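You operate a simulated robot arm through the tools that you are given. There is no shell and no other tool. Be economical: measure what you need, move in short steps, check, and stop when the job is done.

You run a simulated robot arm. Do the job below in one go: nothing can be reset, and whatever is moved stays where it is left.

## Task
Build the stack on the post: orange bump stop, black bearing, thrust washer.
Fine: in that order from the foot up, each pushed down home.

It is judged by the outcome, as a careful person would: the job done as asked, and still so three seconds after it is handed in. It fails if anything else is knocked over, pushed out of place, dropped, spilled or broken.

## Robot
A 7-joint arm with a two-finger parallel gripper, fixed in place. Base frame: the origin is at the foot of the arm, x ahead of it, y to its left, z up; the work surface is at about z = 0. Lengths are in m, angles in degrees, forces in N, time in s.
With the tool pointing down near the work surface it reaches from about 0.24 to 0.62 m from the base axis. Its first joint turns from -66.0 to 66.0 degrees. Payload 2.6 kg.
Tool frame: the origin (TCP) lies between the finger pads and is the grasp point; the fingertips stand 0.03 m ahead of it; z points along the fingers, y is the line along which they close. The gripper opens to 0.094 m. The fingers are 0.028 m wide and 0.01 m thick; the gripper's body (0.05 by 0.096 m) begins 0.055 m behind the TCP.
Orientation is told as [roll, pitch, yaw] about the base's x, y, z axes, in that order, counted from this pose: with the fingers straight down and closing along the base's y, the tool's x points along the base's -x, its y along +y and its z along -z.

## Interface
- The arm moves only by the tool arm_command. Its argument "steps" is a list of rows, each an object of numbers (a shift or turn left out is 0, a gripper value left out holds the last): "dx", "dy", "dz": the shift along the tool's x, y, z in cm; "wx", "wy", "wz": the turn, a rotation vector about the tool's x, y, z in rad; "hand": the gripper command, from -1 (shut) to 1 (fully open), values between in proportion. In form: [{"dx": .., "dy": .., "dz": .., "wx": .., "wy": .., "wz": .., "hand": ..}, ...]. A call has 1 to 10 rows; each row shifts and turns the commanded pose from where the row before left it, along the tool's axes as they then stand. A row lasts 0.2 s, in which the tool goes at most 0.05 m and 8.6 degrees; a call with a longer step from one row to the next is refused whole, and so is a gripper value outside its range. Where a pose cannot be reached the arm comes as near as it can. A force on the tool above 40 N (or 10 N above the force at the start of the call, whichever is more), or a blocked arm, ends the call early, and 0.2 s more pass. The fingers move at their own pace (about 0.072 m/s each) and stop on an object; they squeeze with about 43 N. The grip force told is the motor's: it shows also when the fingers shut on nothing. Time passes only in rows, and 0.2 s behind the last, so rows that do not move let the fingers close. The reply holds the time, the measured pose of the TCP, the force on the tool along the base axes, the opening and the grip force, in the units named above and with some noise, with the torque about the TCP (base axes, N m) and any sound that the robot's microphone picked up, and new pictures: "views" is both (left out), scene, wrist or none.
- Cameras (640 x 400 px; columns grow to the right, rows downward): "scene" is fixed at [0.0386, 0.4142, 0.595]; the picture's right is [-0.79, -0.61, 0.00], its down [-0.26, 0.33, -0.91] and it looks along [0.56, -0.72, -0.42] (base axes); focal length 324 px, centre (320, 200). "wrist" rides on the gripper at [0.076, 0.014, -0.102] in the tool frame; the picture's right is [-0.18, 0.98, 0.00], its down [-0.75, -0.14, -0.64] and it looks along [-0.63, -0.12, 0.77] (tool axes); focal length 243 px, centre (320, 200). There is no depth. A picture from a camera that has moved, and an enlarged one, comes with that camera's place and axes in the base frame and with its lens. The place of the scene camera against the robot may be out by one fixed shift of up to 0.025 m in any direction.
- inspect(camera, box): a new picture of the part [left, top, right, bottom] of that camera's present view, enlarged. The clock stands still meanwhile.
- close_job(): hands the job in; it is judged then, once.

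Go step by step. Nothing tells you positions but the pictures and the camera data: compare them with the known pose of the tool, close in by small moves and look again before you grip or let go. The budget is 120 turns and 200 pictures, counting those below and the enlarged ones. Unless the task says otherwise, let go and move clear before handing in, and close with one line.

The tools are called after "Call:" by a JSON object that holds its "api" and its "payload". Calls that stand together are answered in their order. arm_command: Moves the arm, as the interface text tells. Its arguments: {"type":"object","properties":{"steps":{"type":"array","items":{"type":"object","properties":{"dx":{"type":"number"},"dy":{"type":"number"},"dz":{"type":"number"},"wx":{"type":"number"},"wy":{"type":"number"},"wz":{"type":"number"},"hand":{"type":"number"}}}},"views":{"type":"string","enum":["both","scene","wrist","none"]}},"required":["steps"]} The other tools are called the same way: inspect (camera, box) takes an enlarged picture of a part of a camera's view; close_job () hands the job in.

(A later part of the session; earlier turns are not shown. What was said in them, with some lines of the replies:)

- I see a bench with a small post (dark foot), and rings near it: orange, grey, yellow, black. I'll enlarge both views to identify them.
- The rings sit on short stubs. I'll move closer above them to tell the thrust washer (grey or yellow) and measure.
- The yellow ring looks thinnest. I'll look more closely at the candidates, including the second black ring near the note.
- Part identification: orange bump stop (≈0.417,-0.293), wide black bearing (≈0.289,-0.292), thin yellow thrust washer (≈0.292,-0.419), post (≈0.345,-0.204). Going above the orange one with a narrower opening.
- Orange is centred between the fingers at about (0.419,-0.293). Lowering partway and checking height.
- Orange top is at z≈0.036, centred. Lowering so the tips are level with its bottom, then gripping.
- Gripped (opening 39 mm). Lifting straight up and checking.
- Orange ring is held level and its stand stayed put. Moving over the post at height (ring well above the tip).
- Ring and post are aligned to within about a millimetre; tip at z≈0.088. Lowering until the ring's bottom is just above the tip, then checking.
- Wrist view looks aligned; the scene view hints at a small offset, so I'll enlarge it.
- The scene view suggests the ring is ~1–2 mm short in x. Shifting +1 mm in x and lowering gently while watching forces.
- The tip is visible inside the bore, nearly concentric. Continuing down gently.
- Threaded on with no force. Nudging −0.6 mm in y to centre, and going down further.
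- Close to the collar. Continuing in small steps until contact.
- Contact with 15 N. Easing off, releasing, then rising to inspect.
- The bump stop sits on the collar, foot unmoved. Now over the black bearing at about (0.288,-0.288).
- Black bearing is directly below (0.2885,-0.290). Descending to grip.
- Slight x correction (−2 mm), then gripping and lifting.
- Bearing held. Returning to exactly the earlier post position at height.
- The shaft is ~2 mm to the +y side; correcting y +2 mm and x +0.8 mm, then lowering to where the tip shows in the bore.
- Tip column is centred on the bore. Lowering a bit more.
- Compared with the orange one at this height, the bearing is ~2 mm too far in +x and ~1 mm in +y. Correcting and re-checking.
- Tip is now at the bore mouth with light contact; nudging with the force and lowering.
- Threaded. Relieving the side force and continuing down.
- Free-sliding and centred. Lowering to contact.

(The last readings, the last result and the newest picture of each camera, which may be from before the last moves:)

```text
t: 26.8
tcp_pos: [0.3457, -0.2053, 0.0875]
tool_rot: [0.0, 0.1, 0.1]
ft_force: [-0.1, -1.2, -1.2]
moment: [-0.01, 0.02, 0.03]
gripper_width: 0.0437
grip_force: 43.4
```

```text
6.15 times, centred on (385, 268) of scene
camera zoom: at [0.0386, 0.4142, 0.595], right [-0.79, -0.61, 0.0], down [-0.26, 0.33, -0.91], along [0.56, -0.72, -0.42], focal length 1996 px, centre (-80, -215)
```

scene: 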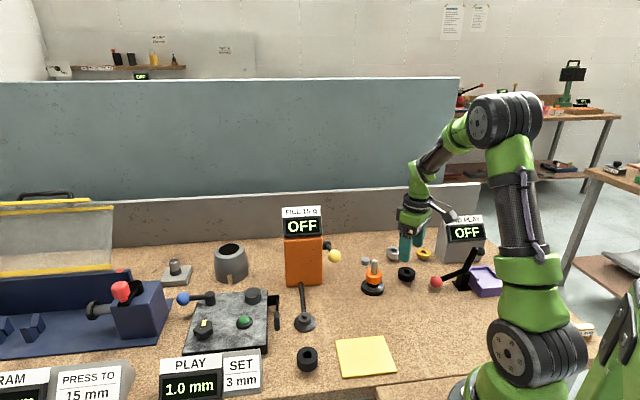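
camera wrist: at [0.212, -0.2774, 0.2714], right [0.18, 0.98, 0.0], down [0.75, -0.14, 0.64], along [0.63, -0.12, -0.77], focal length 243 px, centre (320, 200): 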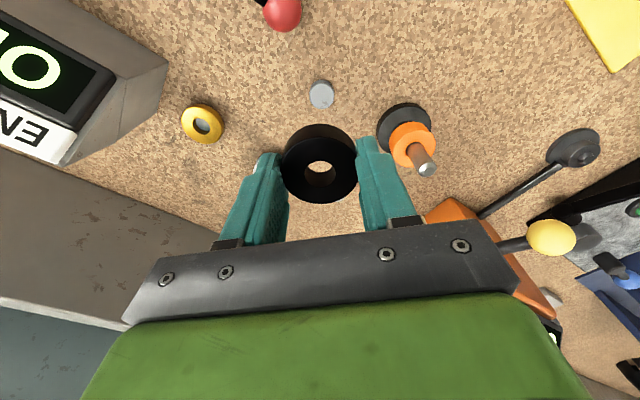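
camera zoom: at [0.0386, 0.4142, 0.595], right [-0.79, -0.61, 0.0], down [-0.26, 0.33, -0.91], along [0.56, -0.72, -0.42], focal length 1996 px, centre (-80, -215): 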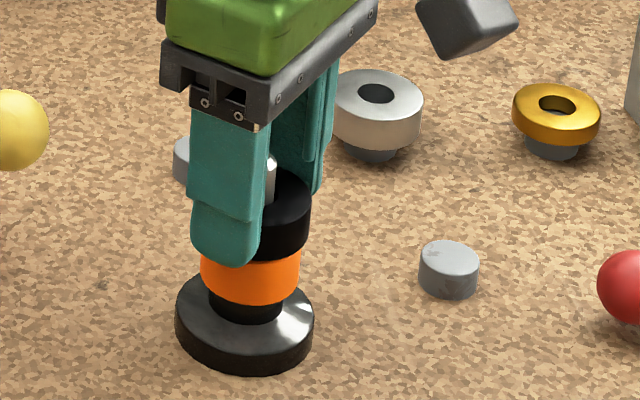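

Call:
{"api": "arm_command", "payload": {"steps": [{"dz": 0.15}, {"dz": 0.15}, {"dz": 0.15}, {}], "views": "none"}}

Call:
{"api": "inspect", "payload": {"camera": "scene", "box": [355, 235, 415, 300]}}

```text
t: 27.8
tcp_pos: [0.3455, -0.2047, 0.0824]
tool_rot: [0.1, 0.0, 0.0]
ft_force: [-7.6, 4.1, 12.9]
moment: [0.13, 0.3, -0.01]
gripper_width: 0.0437
grip_force: 42.8
```

```text
6.15 times, centred on (385, 268) of scene
camera zoom: at [0.0385, 0.4143, 0.595], right [-0.79, -0.61, 0.0], down [-0.26, 0.33, -0.91], along [0.56, -0.72, -0.42], focal length 1996 px, centre (-80, -215)
```

zoom: 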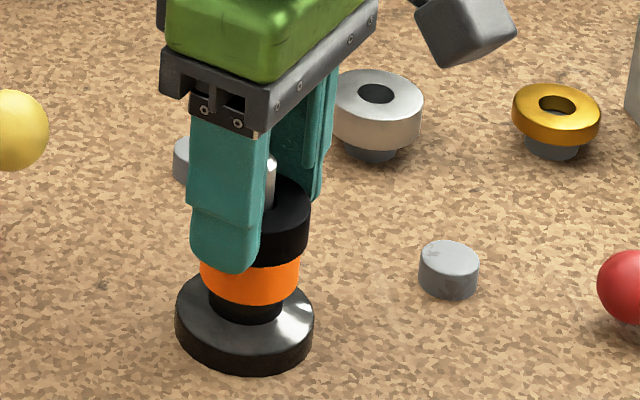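

Bearing has landed on the bump stop. Easing, releasing, rising.

Call:
{"api": "arm_command", "payload": {"steps": [{"dx": 0.05, "dz": -0.1}, {"hand": 0.45}, {}, {"dz": -3}, {"dz": -4}, {"dz": -2}, {}], "views": "wrist"}}

Call:
{"api": "inspect", "payload": {"camera": "scene", "box": [355, 235, 415, 300]}}

Call:
{"api": "inspect", "payload": {"camera": "wrist", "box": [240, 20, 400, 180]}}

```text
t: 29.4
tcp_pos: [0.3425, -0.2046, 0.1752]
tool_rot: [0.0, 0.1, -0.1]
ft_force: [-0.1, 0.3, -1.0]
moment: [0.0, 0.01, 0.02]
gripper_width: 0.0681
grip_force: 0.1
camera wrist: at [0.266, -0.1915, 0.2771], right [0.18, 0.98, 0.0], down [0.75, -0.14, 0.64], along [0.63, -0.12, -0.77], focal length 243 px, centre (320, 200)
```

wrist: 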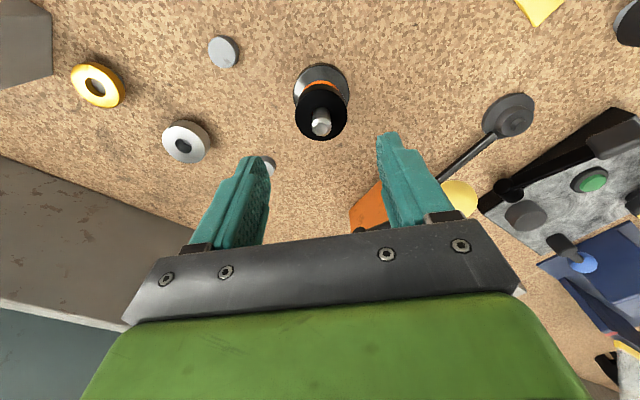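

```text
6.15 times, centred on (385, 268) of scene
camera zoom: at [0.0386, 0.4142, 0.595], right [-0.79, -0.61, 0.0], down [-0.26, 0.33, -0.91], along [0.56, -0.72, -0.42], focal length 1996 px, centre (-80, -215)
```

zoom: 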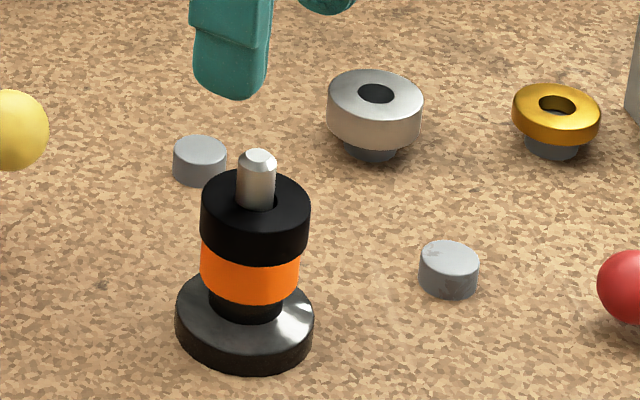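

```text
2.50 times, centred on (320, 100) of wrist
camera zoom: at [0.266, -0.1915, 0.2771], right [0.18, 0.98, 0.0], down [0.75, -0.14, 0.64], along [0.63, -0.12, -0.77], focal length 606 px, centre (320, 450)
```

zoom: 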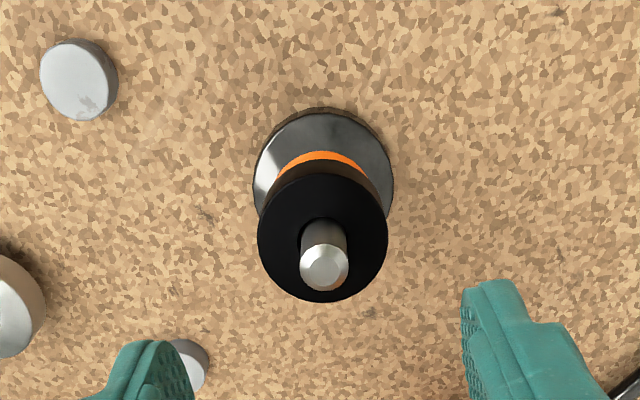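

Bearing is seated. Moving over the yellow thrust washer at about (0.293,-0.4195), staying high and checking clearance to END PLAY box.

Call:
{"api": "arm_command", "payload": {"steps": [{"dx": 1, "dy": -4.3, "hand": 0.6}, {"dx": 1, "dy": -4.3}, {"dx": 1, "dy": -4.3}, {"dx": 1, "dy": -4.3}, {"dx": 1, "dy": -4.2}, {"dz": 3}, {}, {}], "views": "both"}}

```text
t: 31.2
tcp_pos: [0.2954, -0.4171, 0.1432]
tool_rot: [0.0, -0.1, 0.1]
ft_force: [0.3, -0.3, 0.3]
moment: [-0.03, -0.01, 0.02]
gripper_width: 0.0753
grip_force: 0.1
camera wrist: at [0.2188, -0.403, 0.2458], right [0.18, 0.98, 0.0], down [0.75, -0.14, 0.64], along [0.63, -0.12, -0.77], focal length 243 px, centre (320, 200)
```

scene: 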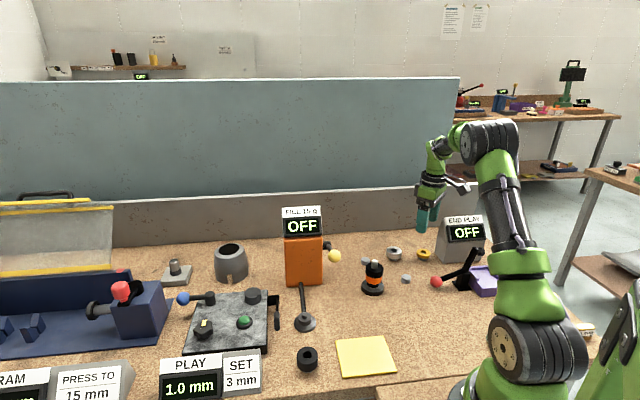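
wrist: 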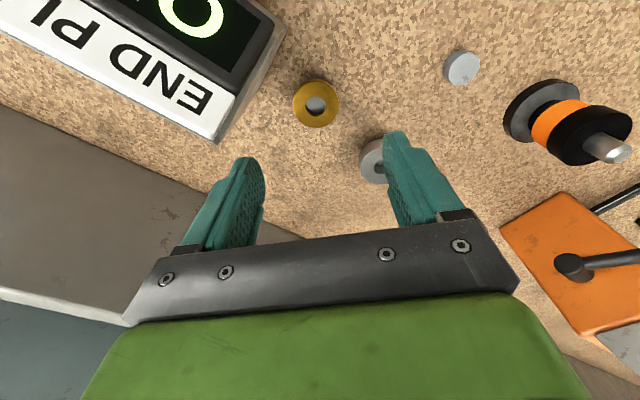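

Yellow washer at (0.2915,-0.420). The END PLAY box's top corner (~0.26,-0.456,0.146) is near, so I'll grip it 8 mm off-centre in x to keep the gripper body clear. Lowering partway.

Call:
{"api": "arm_command", "payload": {"steps": [{"dx": -0.45, "dy": -0.28, "hand": 0.3}, {"dz": 2}, {"dz": 2}, {"dz": 2}, {}], "views": "both"}}

Call:
{"api": "inspect", "payload": {"camera": "scene", "box": [390, 190, 490, 290]}}

```text
t: 32.4
tcp_pos: [0.3003, -0.4208, 0.0827]
tool_rot: [0.0, -0.1, 0.0]
ft_force: [0.2, -0.1, 0.2]
moment: [-0.03, 0.01, -0.02]
gripper_width: 0.0611
grip_force: 0.0
camera wrist: at [0.2229, -0.407, 0.1855], right [0.18, 0.98, 0.0], down [0.75, -0.14, 0.64], along [0.63, -0.12, -0.77], focal length 243 px, centre (320, 200)
```

scene: 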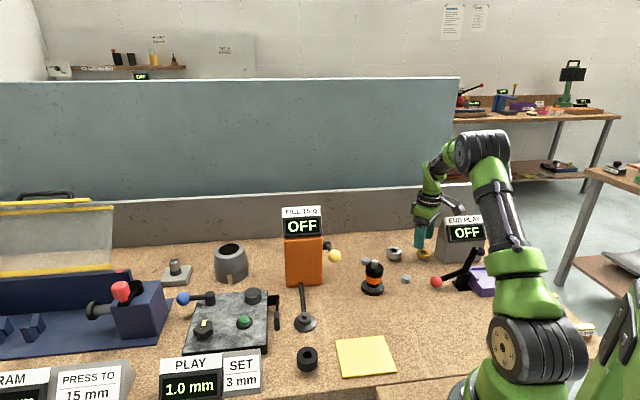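
wrist: 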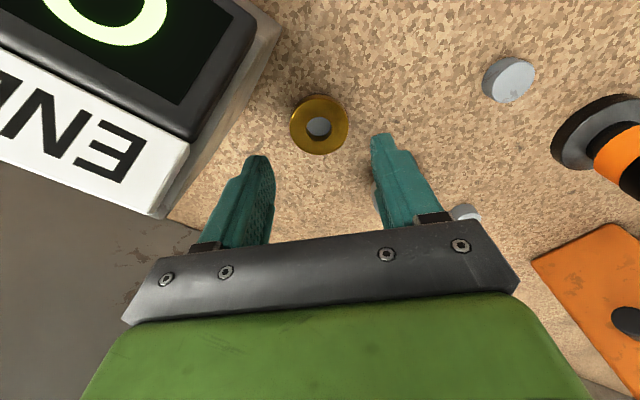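

```text
4.00 times, centred on (440, 240) of scene
camera zoom: at [0.0386, 0.4142, 0.595], right [-0.79, -0.61, 0.0], down [-0.26, 0.33, -0.91], along [0.56, -0.72, -0.42], focal length 1297 px, centre (-160, 40)
```

zoom: 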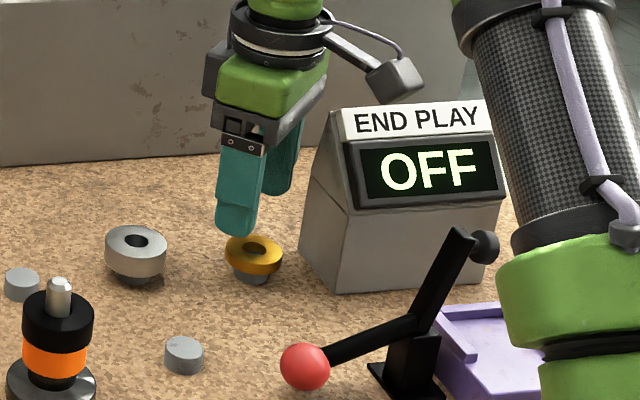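

Clearances look fine (box corner ~12 mm from body). Descending to grip the upper half of the washer.

Call:
{"api": "arm_command", "payload": {"steps": [{"dz": 1.5, "dx": 0.15}, {"dz": 1.2}, {"dz": 0.9}, {}], "views": "wrist"}}

Call:
{"api": "inspect", "payload": {"camera": "scene", "box": [395, 190, 475, 280]}}

```text
t: 33.4
tcp_pos: [0.2982, -0.4202, 0.0474]
tool_rot: [0.0, 0.0, 0.0]
ft_force: [1.3, 0.2, -0.9]
moment: [0.0, 0.02, 0.02]
gripper_width: 0.0608
grip_force: 0.0
camera wrist: at [0.2206, -0.4065, 0.1496], right [0.18, 0.98, 0.0], down [0.75, -0.14, 0.64], along [0.63, -0.12, -0.77], focal length 243 px, centre (320, 200)
```

wrist: 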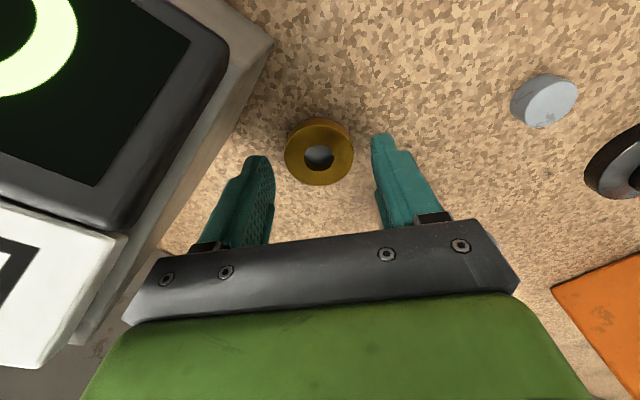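

```text
4.44 times, centred on (435, 235) of scene
camera zoom: at [0.0386, 0.4142, 0.595], right [-0.79, -0.61, 0.0], down [-0.26, 0.33, -0.91], along [0.56, -0.72, -0.42], focal length 1441 px, centre (-191, 44)
```

zoom: 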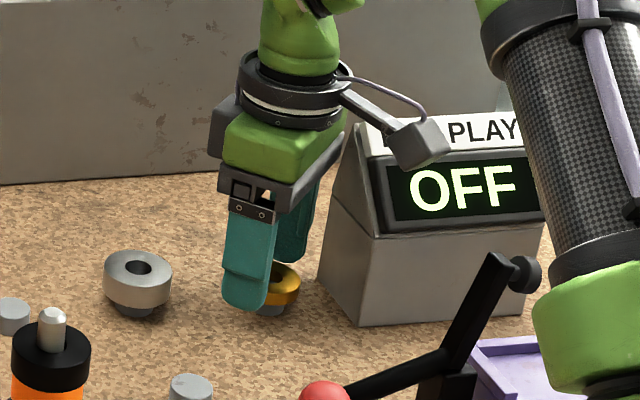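

Gripping now with a 1 mm x shift, then lifting straight up.

Call:
{"api": "arm_command", "payload": {"steps": [{"dx": 0.1}, {"hand": -1}, {}, {}, {"dz": -1}, {"dz": -2}, {"dz": -3.5}, {"dz": -3.5}, {"dz": -3.0}, {}], "views": "wrist"}}

Call:
{"api": "inspect", "payload": {"camera": "wrist", "box": [240, 60, 400, 220]}}

Call:
{"api": "inspect", "payload": {"camera": "scene", "box": [395, 170, 475, 280]}}

```text
t: 35.6
tcp_pos: [0.2968, -0.4202, 0.1798]
tool_rot: [0.0, -0.1, 0.0]
ft_force: [0.5, 0.3, -0.5]
moment: [0.01, -0.01, 0.0]
gripper_width: 0.0399
grip_force: 42.7
camera wrist: at [0.2198, -0.4056, 0.2814], right [0.18, 0.98, 0.0], down [0.75, -0.14, 0.64], along [0.63, -0.12, -0.77], focal length 243 px, centre (320, 200)
```

wrist: 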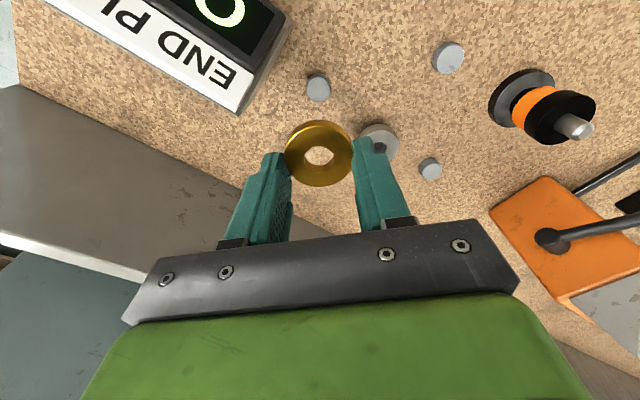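

```text
2.50 times, centred on (320, 140) of wrist
camera zoom: at [0.2198, -0.4056, 0.2814], right [0.18, 0.98, 0.0], down [0.75, -0.14, 0.64], along [0.63, -0.12, -0.77], focal length 606 px, centre (320, 350)
```

zoom: 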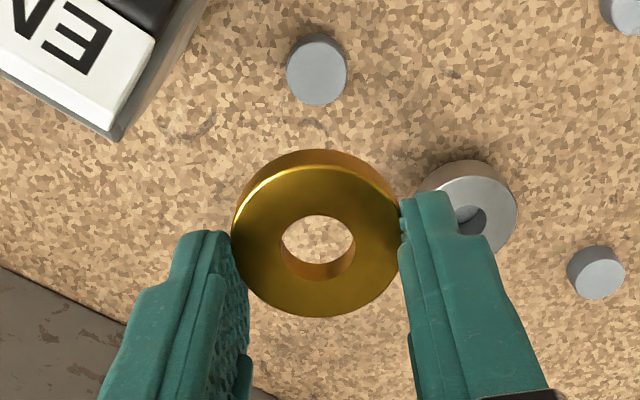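

```text
3.64 times, centred on (435, 225) of scene
camera zoom: at [0.0386, 0.4142, 0.595], right [-0.79, -0.61, 0.0], down [-0.26, 0.33, -0.91], along [0.56, -0.72, -0.42], focal length 1179 px, centre (-98, 109)
```

zoom: 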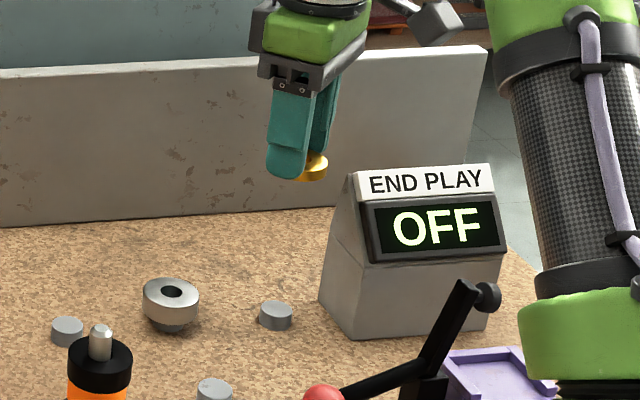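

Washer held level. Moving over the post with a +6 mm x offset for the off-centre grip.

Call:
{"api": "arm_command", "payload": {"steps": [{"dx": -1.1, "dy": 4.3}, {"dx": -1.1, "dy": 4.3}, {"dx": -1.1, "dy": 4.3}, {"dx": -1.1, "dy": 4.3}, {"dx": -1.1, "dy": 4.3}, {"dz": 2}, {"dz": 1.5}, {}, {}], "views": "none"}}

Call:
{"api": "inspect", "payload": {"camera": "wrist", "box": [260, 70, 380, 200]}}

Call:
{"api": "inspect", "payload": {"camera": "scene", "box": [355, 225, 415, 300]}}

```text
t: 37.6
tcp_pos: [0.3517, -0.205, 0.1423]
tool_rot: [0.1, 0.1, 0.0]
ft_force: [0.3, 0.0, -0.4]
moment: [0.02, -0.02, 0.02]
gripper_width: 0.0398
grip_force: 42.9
```

```text
3.08 times, centred on (320, 135) of wrist
camera zoom: at [0.2743, -0.1914, 0.2445], right [0.18, 0.98, 0.0], down [0.75, -0.14, 0.64], along [0.63, -0.12, -0.77], focal length 746 px, centre (320, 400)
```

zoom: 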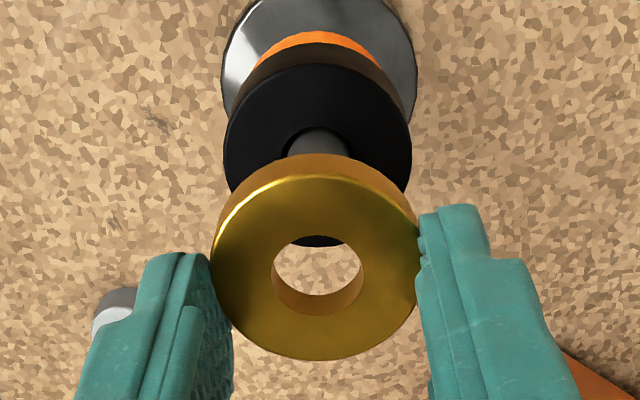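

```text
5.33 times, centred on (385, 262) of scene
camera zoom: at [0.0386, 0.4142, 0.595], right [-0.79, -0.61, 0.0], down [-0.26, 0.33, -0.91], along [0.56, -0.72, -0.42], focal length 1730 px, centre (-27, -133)
```

zoom: 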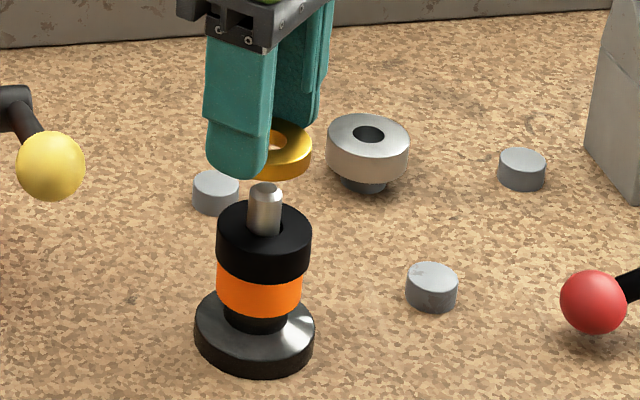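

Aligned laterally. Lowering until the tip shows in the bore.

Call:
{"api": "arm_command", "payload": {"steps": [{"dz": 0.7}, {"dz": 0.5}, {}, {}], "views": "none"}}

Call:
{"api": "inspect", "payload": {"camera": "wrist", "box": [280, 100, 360, 190]}}

Call:
{"api": "inspect", "payload": {"camera": "scene", "box": [360, 240, 410, 290]}}

```text
t: 38.6
tcp_pos: [0.3513, -0.2057, 0.1296]
tool_rot: [-0.1, 0.0, 0.0]
ft_force: [0.6, 0.2, -1.3]
moment: [0.0, -0.04, 0.02]
gripper_width: 0.0395
grip_force: 43.0
```

```text
4.44 times, centred on (320, 145) of wrist
camera zoom: at [0.2743, -0.1921, 0.2322], right [0.18, 0.98, 0.0], down [0.75, -0.14, 0.64], along [0.63, -0.12, -0.77], focal length 1078 px, centre (320, 444)
```

zoom: 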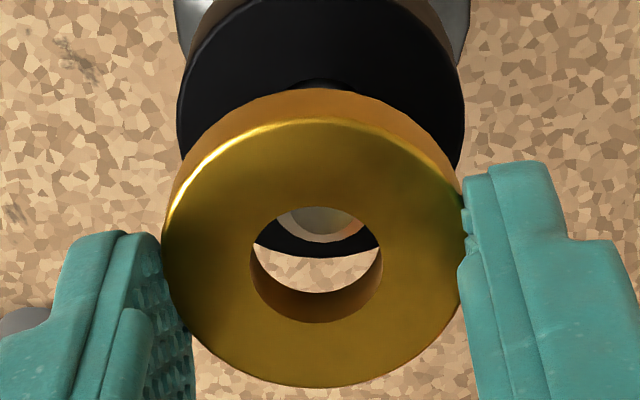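

```text
8.00 times, centred on (385, 265) of scene
camera zoom: at [0.0386, 0.4142, 0.595], right [-0.79, -0.61, 0.0], down [-0.26, 0.33, -0.91], along [0.56, -0.72, -0.42], focal length 2594 px, centre (-200, -320)
```

zoom: 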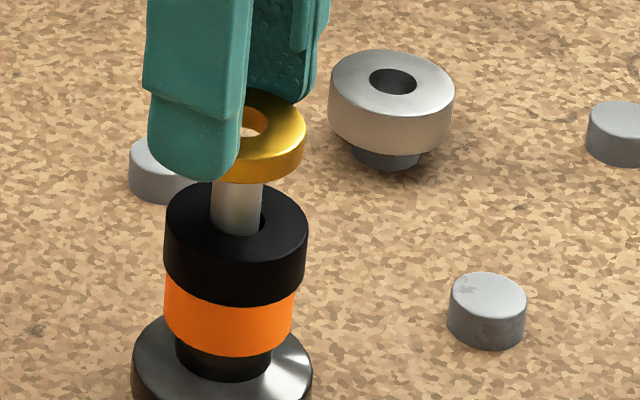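

Nearly concentric. Small nudges and lowering 6 mm.

Call:
{"api": "arm_command", "payload": {"steps": [{"dx": 0.05, "dy": 0.04}, {"dz": 0.3}, {"dz": 0.3}, {}, {}], "views": "none"}}

Call:
{"api": "inspect", "payload": {"camera": "wrist", "box": [280, 100, 360, 190]}}

```text
t: 39.8
tcp_pos: [0.3511, -0.2062, 0.1246]
tool_rot: [0.1, 0.0, -0.1]
ft_force: [-0.1, -0.3, -1.3]
moment: [0.0, -0.02, -0.01]
gripper_width: 0.0398
grip_force: 43.0
```

```text
4.44 times, centred on (320, 145) of wrist
camera zoom: at [0.274, -0.1921, 0.2264], right [0.18, 0.98, 0.0], down [0.75, -0.14, 0.64], along [0.63, -0.12, -0.77], focal length 1078 px, centre (320, 444)
```

zoom: 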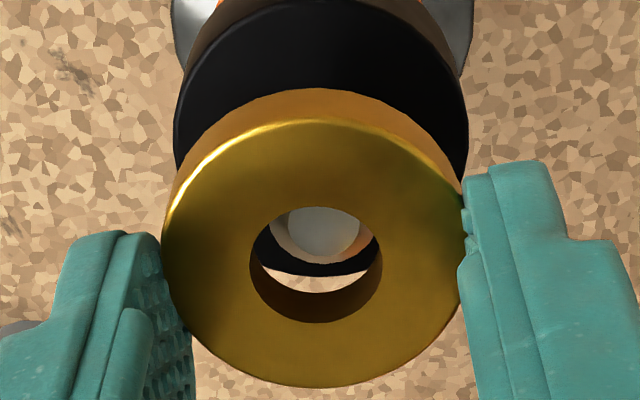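

Tip is ~1 mm toward +y and −x of the bore centre. Correcting, lowering 3 mm.

Call:
{"api": "arm_command", "payload": {"steps": [{"dx": 0.1, "dy": 0.08}, {"dz": 0.3}, {}, {}], "views": "none"}}

Call:
{"api": "inspect", "payload": {"camera": "wrist", "box": [280, 100, 360, 190]}}

```text
t: 40.8
tcp_pos: [0.3497, -0.2058, 0.1225]
tool_rot: [0.0, 0.0, 0.0]
ft_force: [-0.3, -0.8, -0.3]
moment: [0.0, 0.02, 0.0]
gripper_width: 0.0398
grip_force: 42.8
```

```text
4.44 times, centred on (320, 145) of wrist
camera zoom: at [0.2729, -0.1913, 0.224], right [0.18, 0.98, 0.0], down [0.75, -0.14, 0.64], along [0.63, -0.12, -0.77], focal length 1078 px, centre (320, 444)
```

zoom: 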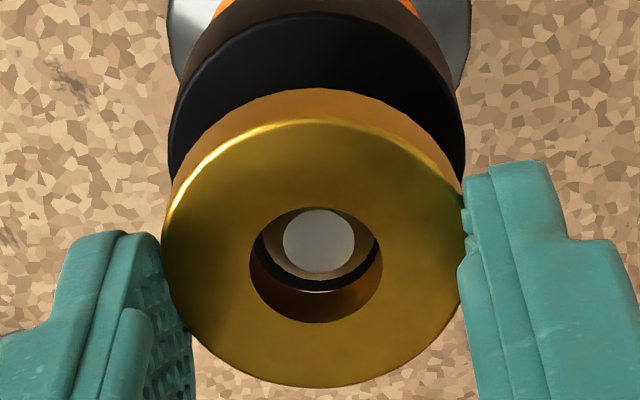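

Concentric now. Lowering gently.

Call:
{"api": "arm_command", "payload": {"steps": [{"dy": 0.02, "dz": 0.2}, {"dz": 0.3}, {"dz": 0.3}, {}], "views": "none"}}

Call:
{"api": "inspect", "payload": {"camera": "wrist", "box": [280, 100, 360, 190]}}

```text
t: 41.8
tcp_pos: [0.351, -0.2045, 0.1128]
tool_rot: [0.1, 0.0, -0.1]
ft_force: [0.1, -1.1, -0.6]
moment: [-0.02, 0.02, -0.01]
gripper_width: 0.0396
grip_force: 43.1
```

```text
4.44 times, centred on (320, 145) of wrist
camera zoom: at [0.2734, -0.1908, 0.215], right [0.18, 0.98, 0.0], down [0.75, -0.14, 0.64], along [0.63, -0.12, -0.77], focal length 1078 px, centre (320, 444)
```

zoom: 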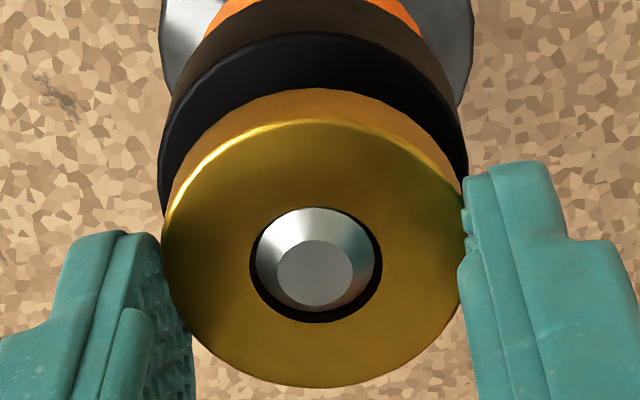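

Threaded. Lowering to contact.

Call:
{"api": "arm_command", "payload": {"steps": [{"dz": 0.25}, {"dz": 0.25}, {"dz": 0.2}, {}], "views": "none"}}

Call:
{"api": "inspect", "payload": {"camera": "scene", "box": [360, 240, 410, 300]}}

Call:
{"api": "inspect", "payload": {"camera": "wrist", "box": [270, 90, 370, 200]}}

```text
t: 42.8
tcp_pos: [0.3501, -0.2059, 0.1055]
tool_rot: [0.0, 0.0, 0.1]
ft_force: [-1.2, 0.7, 0.0]
moment: [0.01, 0.05, -0.01]
gripper_width: 0.0398
grip_force: 42.8
```

```text
6.67 times, centred on (385, 270) of scene
camera zoom: at [0.0386, 0.4142, 0.595], right [-0.79, -0.61, 0.0], down [-0.26, 0.33, -0.91], along [0.56, -0.72, -0.42], focal length 2162 px, centre (-113, -267)
```

zoom: 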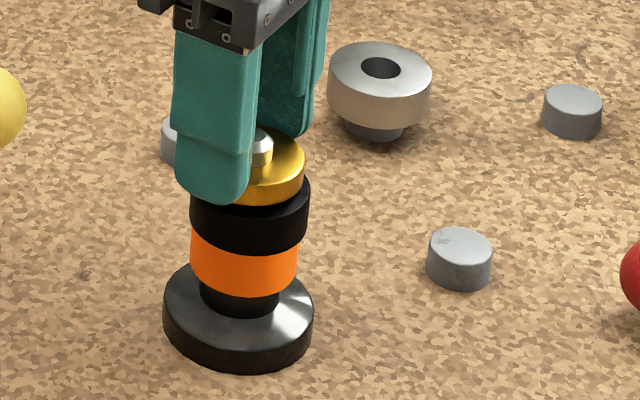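

```text
3.64 times, centred on (320, 145) of wrist
camera zoom: at [0.2733, -0.1915, 0.2086], right [0.18, 0.98, 0.0], down [0.75, -0.14, 0.64], along [0.63, -0.12, -0.77], focal length 882 px, centre (320, 400)
```

zoom: 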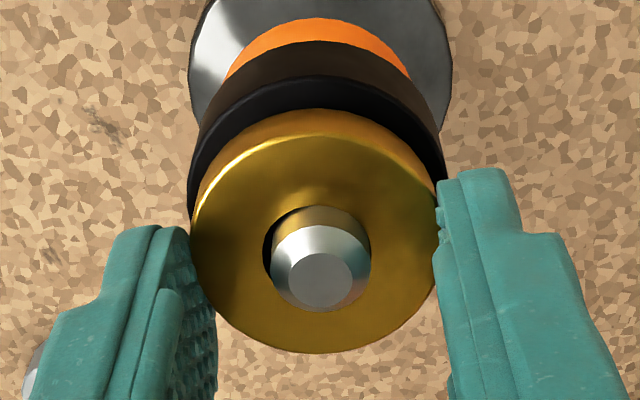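

Call:
{"api": "arm_command", "payload": {"steps": [{"dz": 0.15, "dx": 0.03}, {"dz": 0.15}, {"dz": 0.15}, {}], "views": "none"}}

Call:
{"api": "inspect", "payload": {"camera": "scene", "box": [360, 240, 410, 300]}}

```text
t: 43.8
tcp_pos: [0.3505, -0.205, 0.1025]
tool_rot: [0.0, -0.3, 0.0]
ft_force: [-6.1, 3.6, 29.1]
moment: [0.17, 0.55, -0.01]
gripper_width: 0.0397
grip_force: 43.2
```

```text
6.67 times, centred on (385, 270) of scene
camera zoom: at [0.0384, 0.4143, 0.595], right [-0.79, -0.61, 0.0], down [-0.26, 0.33, -0.91], along [0.56, -0.72, -0.42], focal length 2162 px, centre (-113, -267)
```

zoom: 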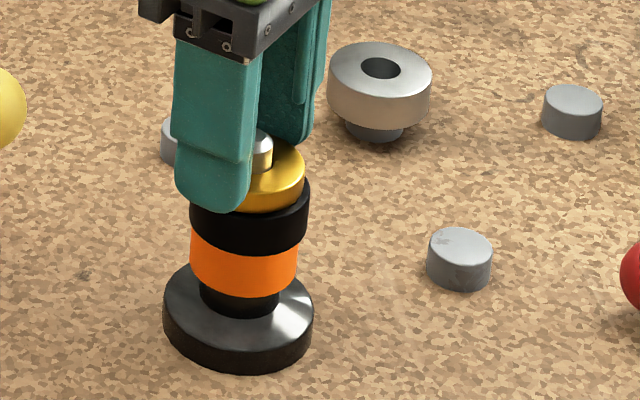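

Firm contact (29 N). Easing off, releasing and rising to check.

Call:
{"api": "arm_command", "payload": {"steps": [{"dz": -0.15}, {"hand": 0.2}, {}, {"dz": -2}, {"dz": -4}, {}], "views": "none"}}

Call:
{"api": "inspect", "payload": {"camera": "scene", "box": [360, 240, 410, 300]}}

Call:
{"api": "inspect", "payload": {"camera": "wrist", "box": [240, 20, 400, 180]}}

```text
t: 45.2
tcp_pos: [0.35, -0.2051, 0.1639]
tool_rot: [0.1, 0.1, 0.0]
ft_force: [-0.1, -0.4, 0.1]
moment: [-0.02, 0.0, 0.0]
gripper_width: 0.0564
grip_force: 0.0
```

```text
6.67 times, centred on (385, 270) of scene
camera zoom: at [0.0386, 0.4142, 0.595], right [-0.79, -0.61, 0.0], down [-0.26, 0.33, -0.91], along [0.56, -0.72, -0.42], focal length 2162 px, centre (-113, -267)
```

zoom: 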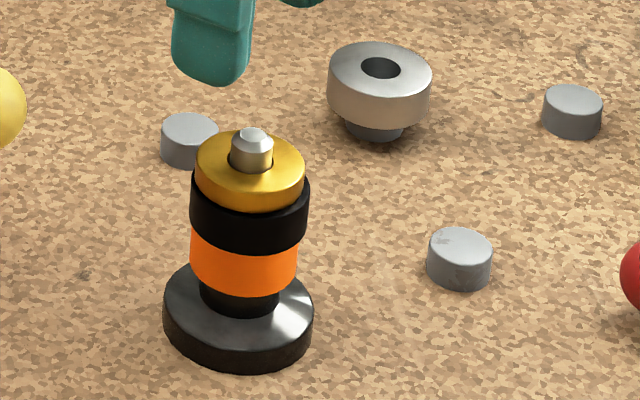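

```text
2.50 times, centred on (320, 100) of wrist
camera zoom: at [0.2731, -0.1911, 0.2665], right [0.18, 0.98, 0.0], down [0.75, -0.14, 0.64], along [0.63, -0.12, -0.77], focal length 606 px, centre (320, 450)
```

zoom: 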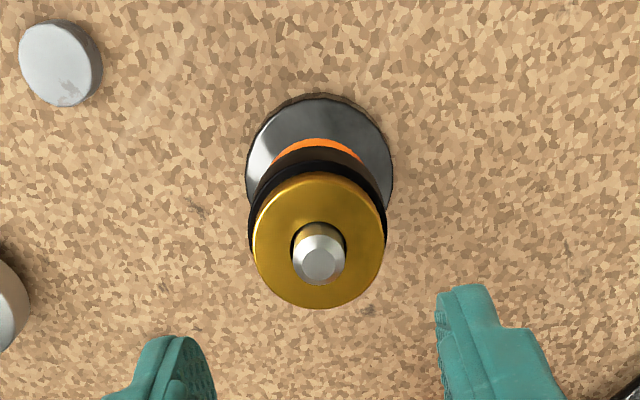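

The stack reads orange, black, yellow from the foot up. All three sit flush and level, the foot hasn't moved, and the gripper is open and clear. Handing in.

Call:
{"api": "close_job", "payload": {}}

```text
The job is handed in.
```

The stack is on the post and handed in: orange bump stop at the foot, black bearing, then thrust washer, each lowered to contact, with a final 29 N push through the washer. I took the thin yellow ring to be the thrust washer, rather than the thicker grey ring. I took the wide black ring to be the bearing, rather than the taller one by the note. Neither choice was labelled.
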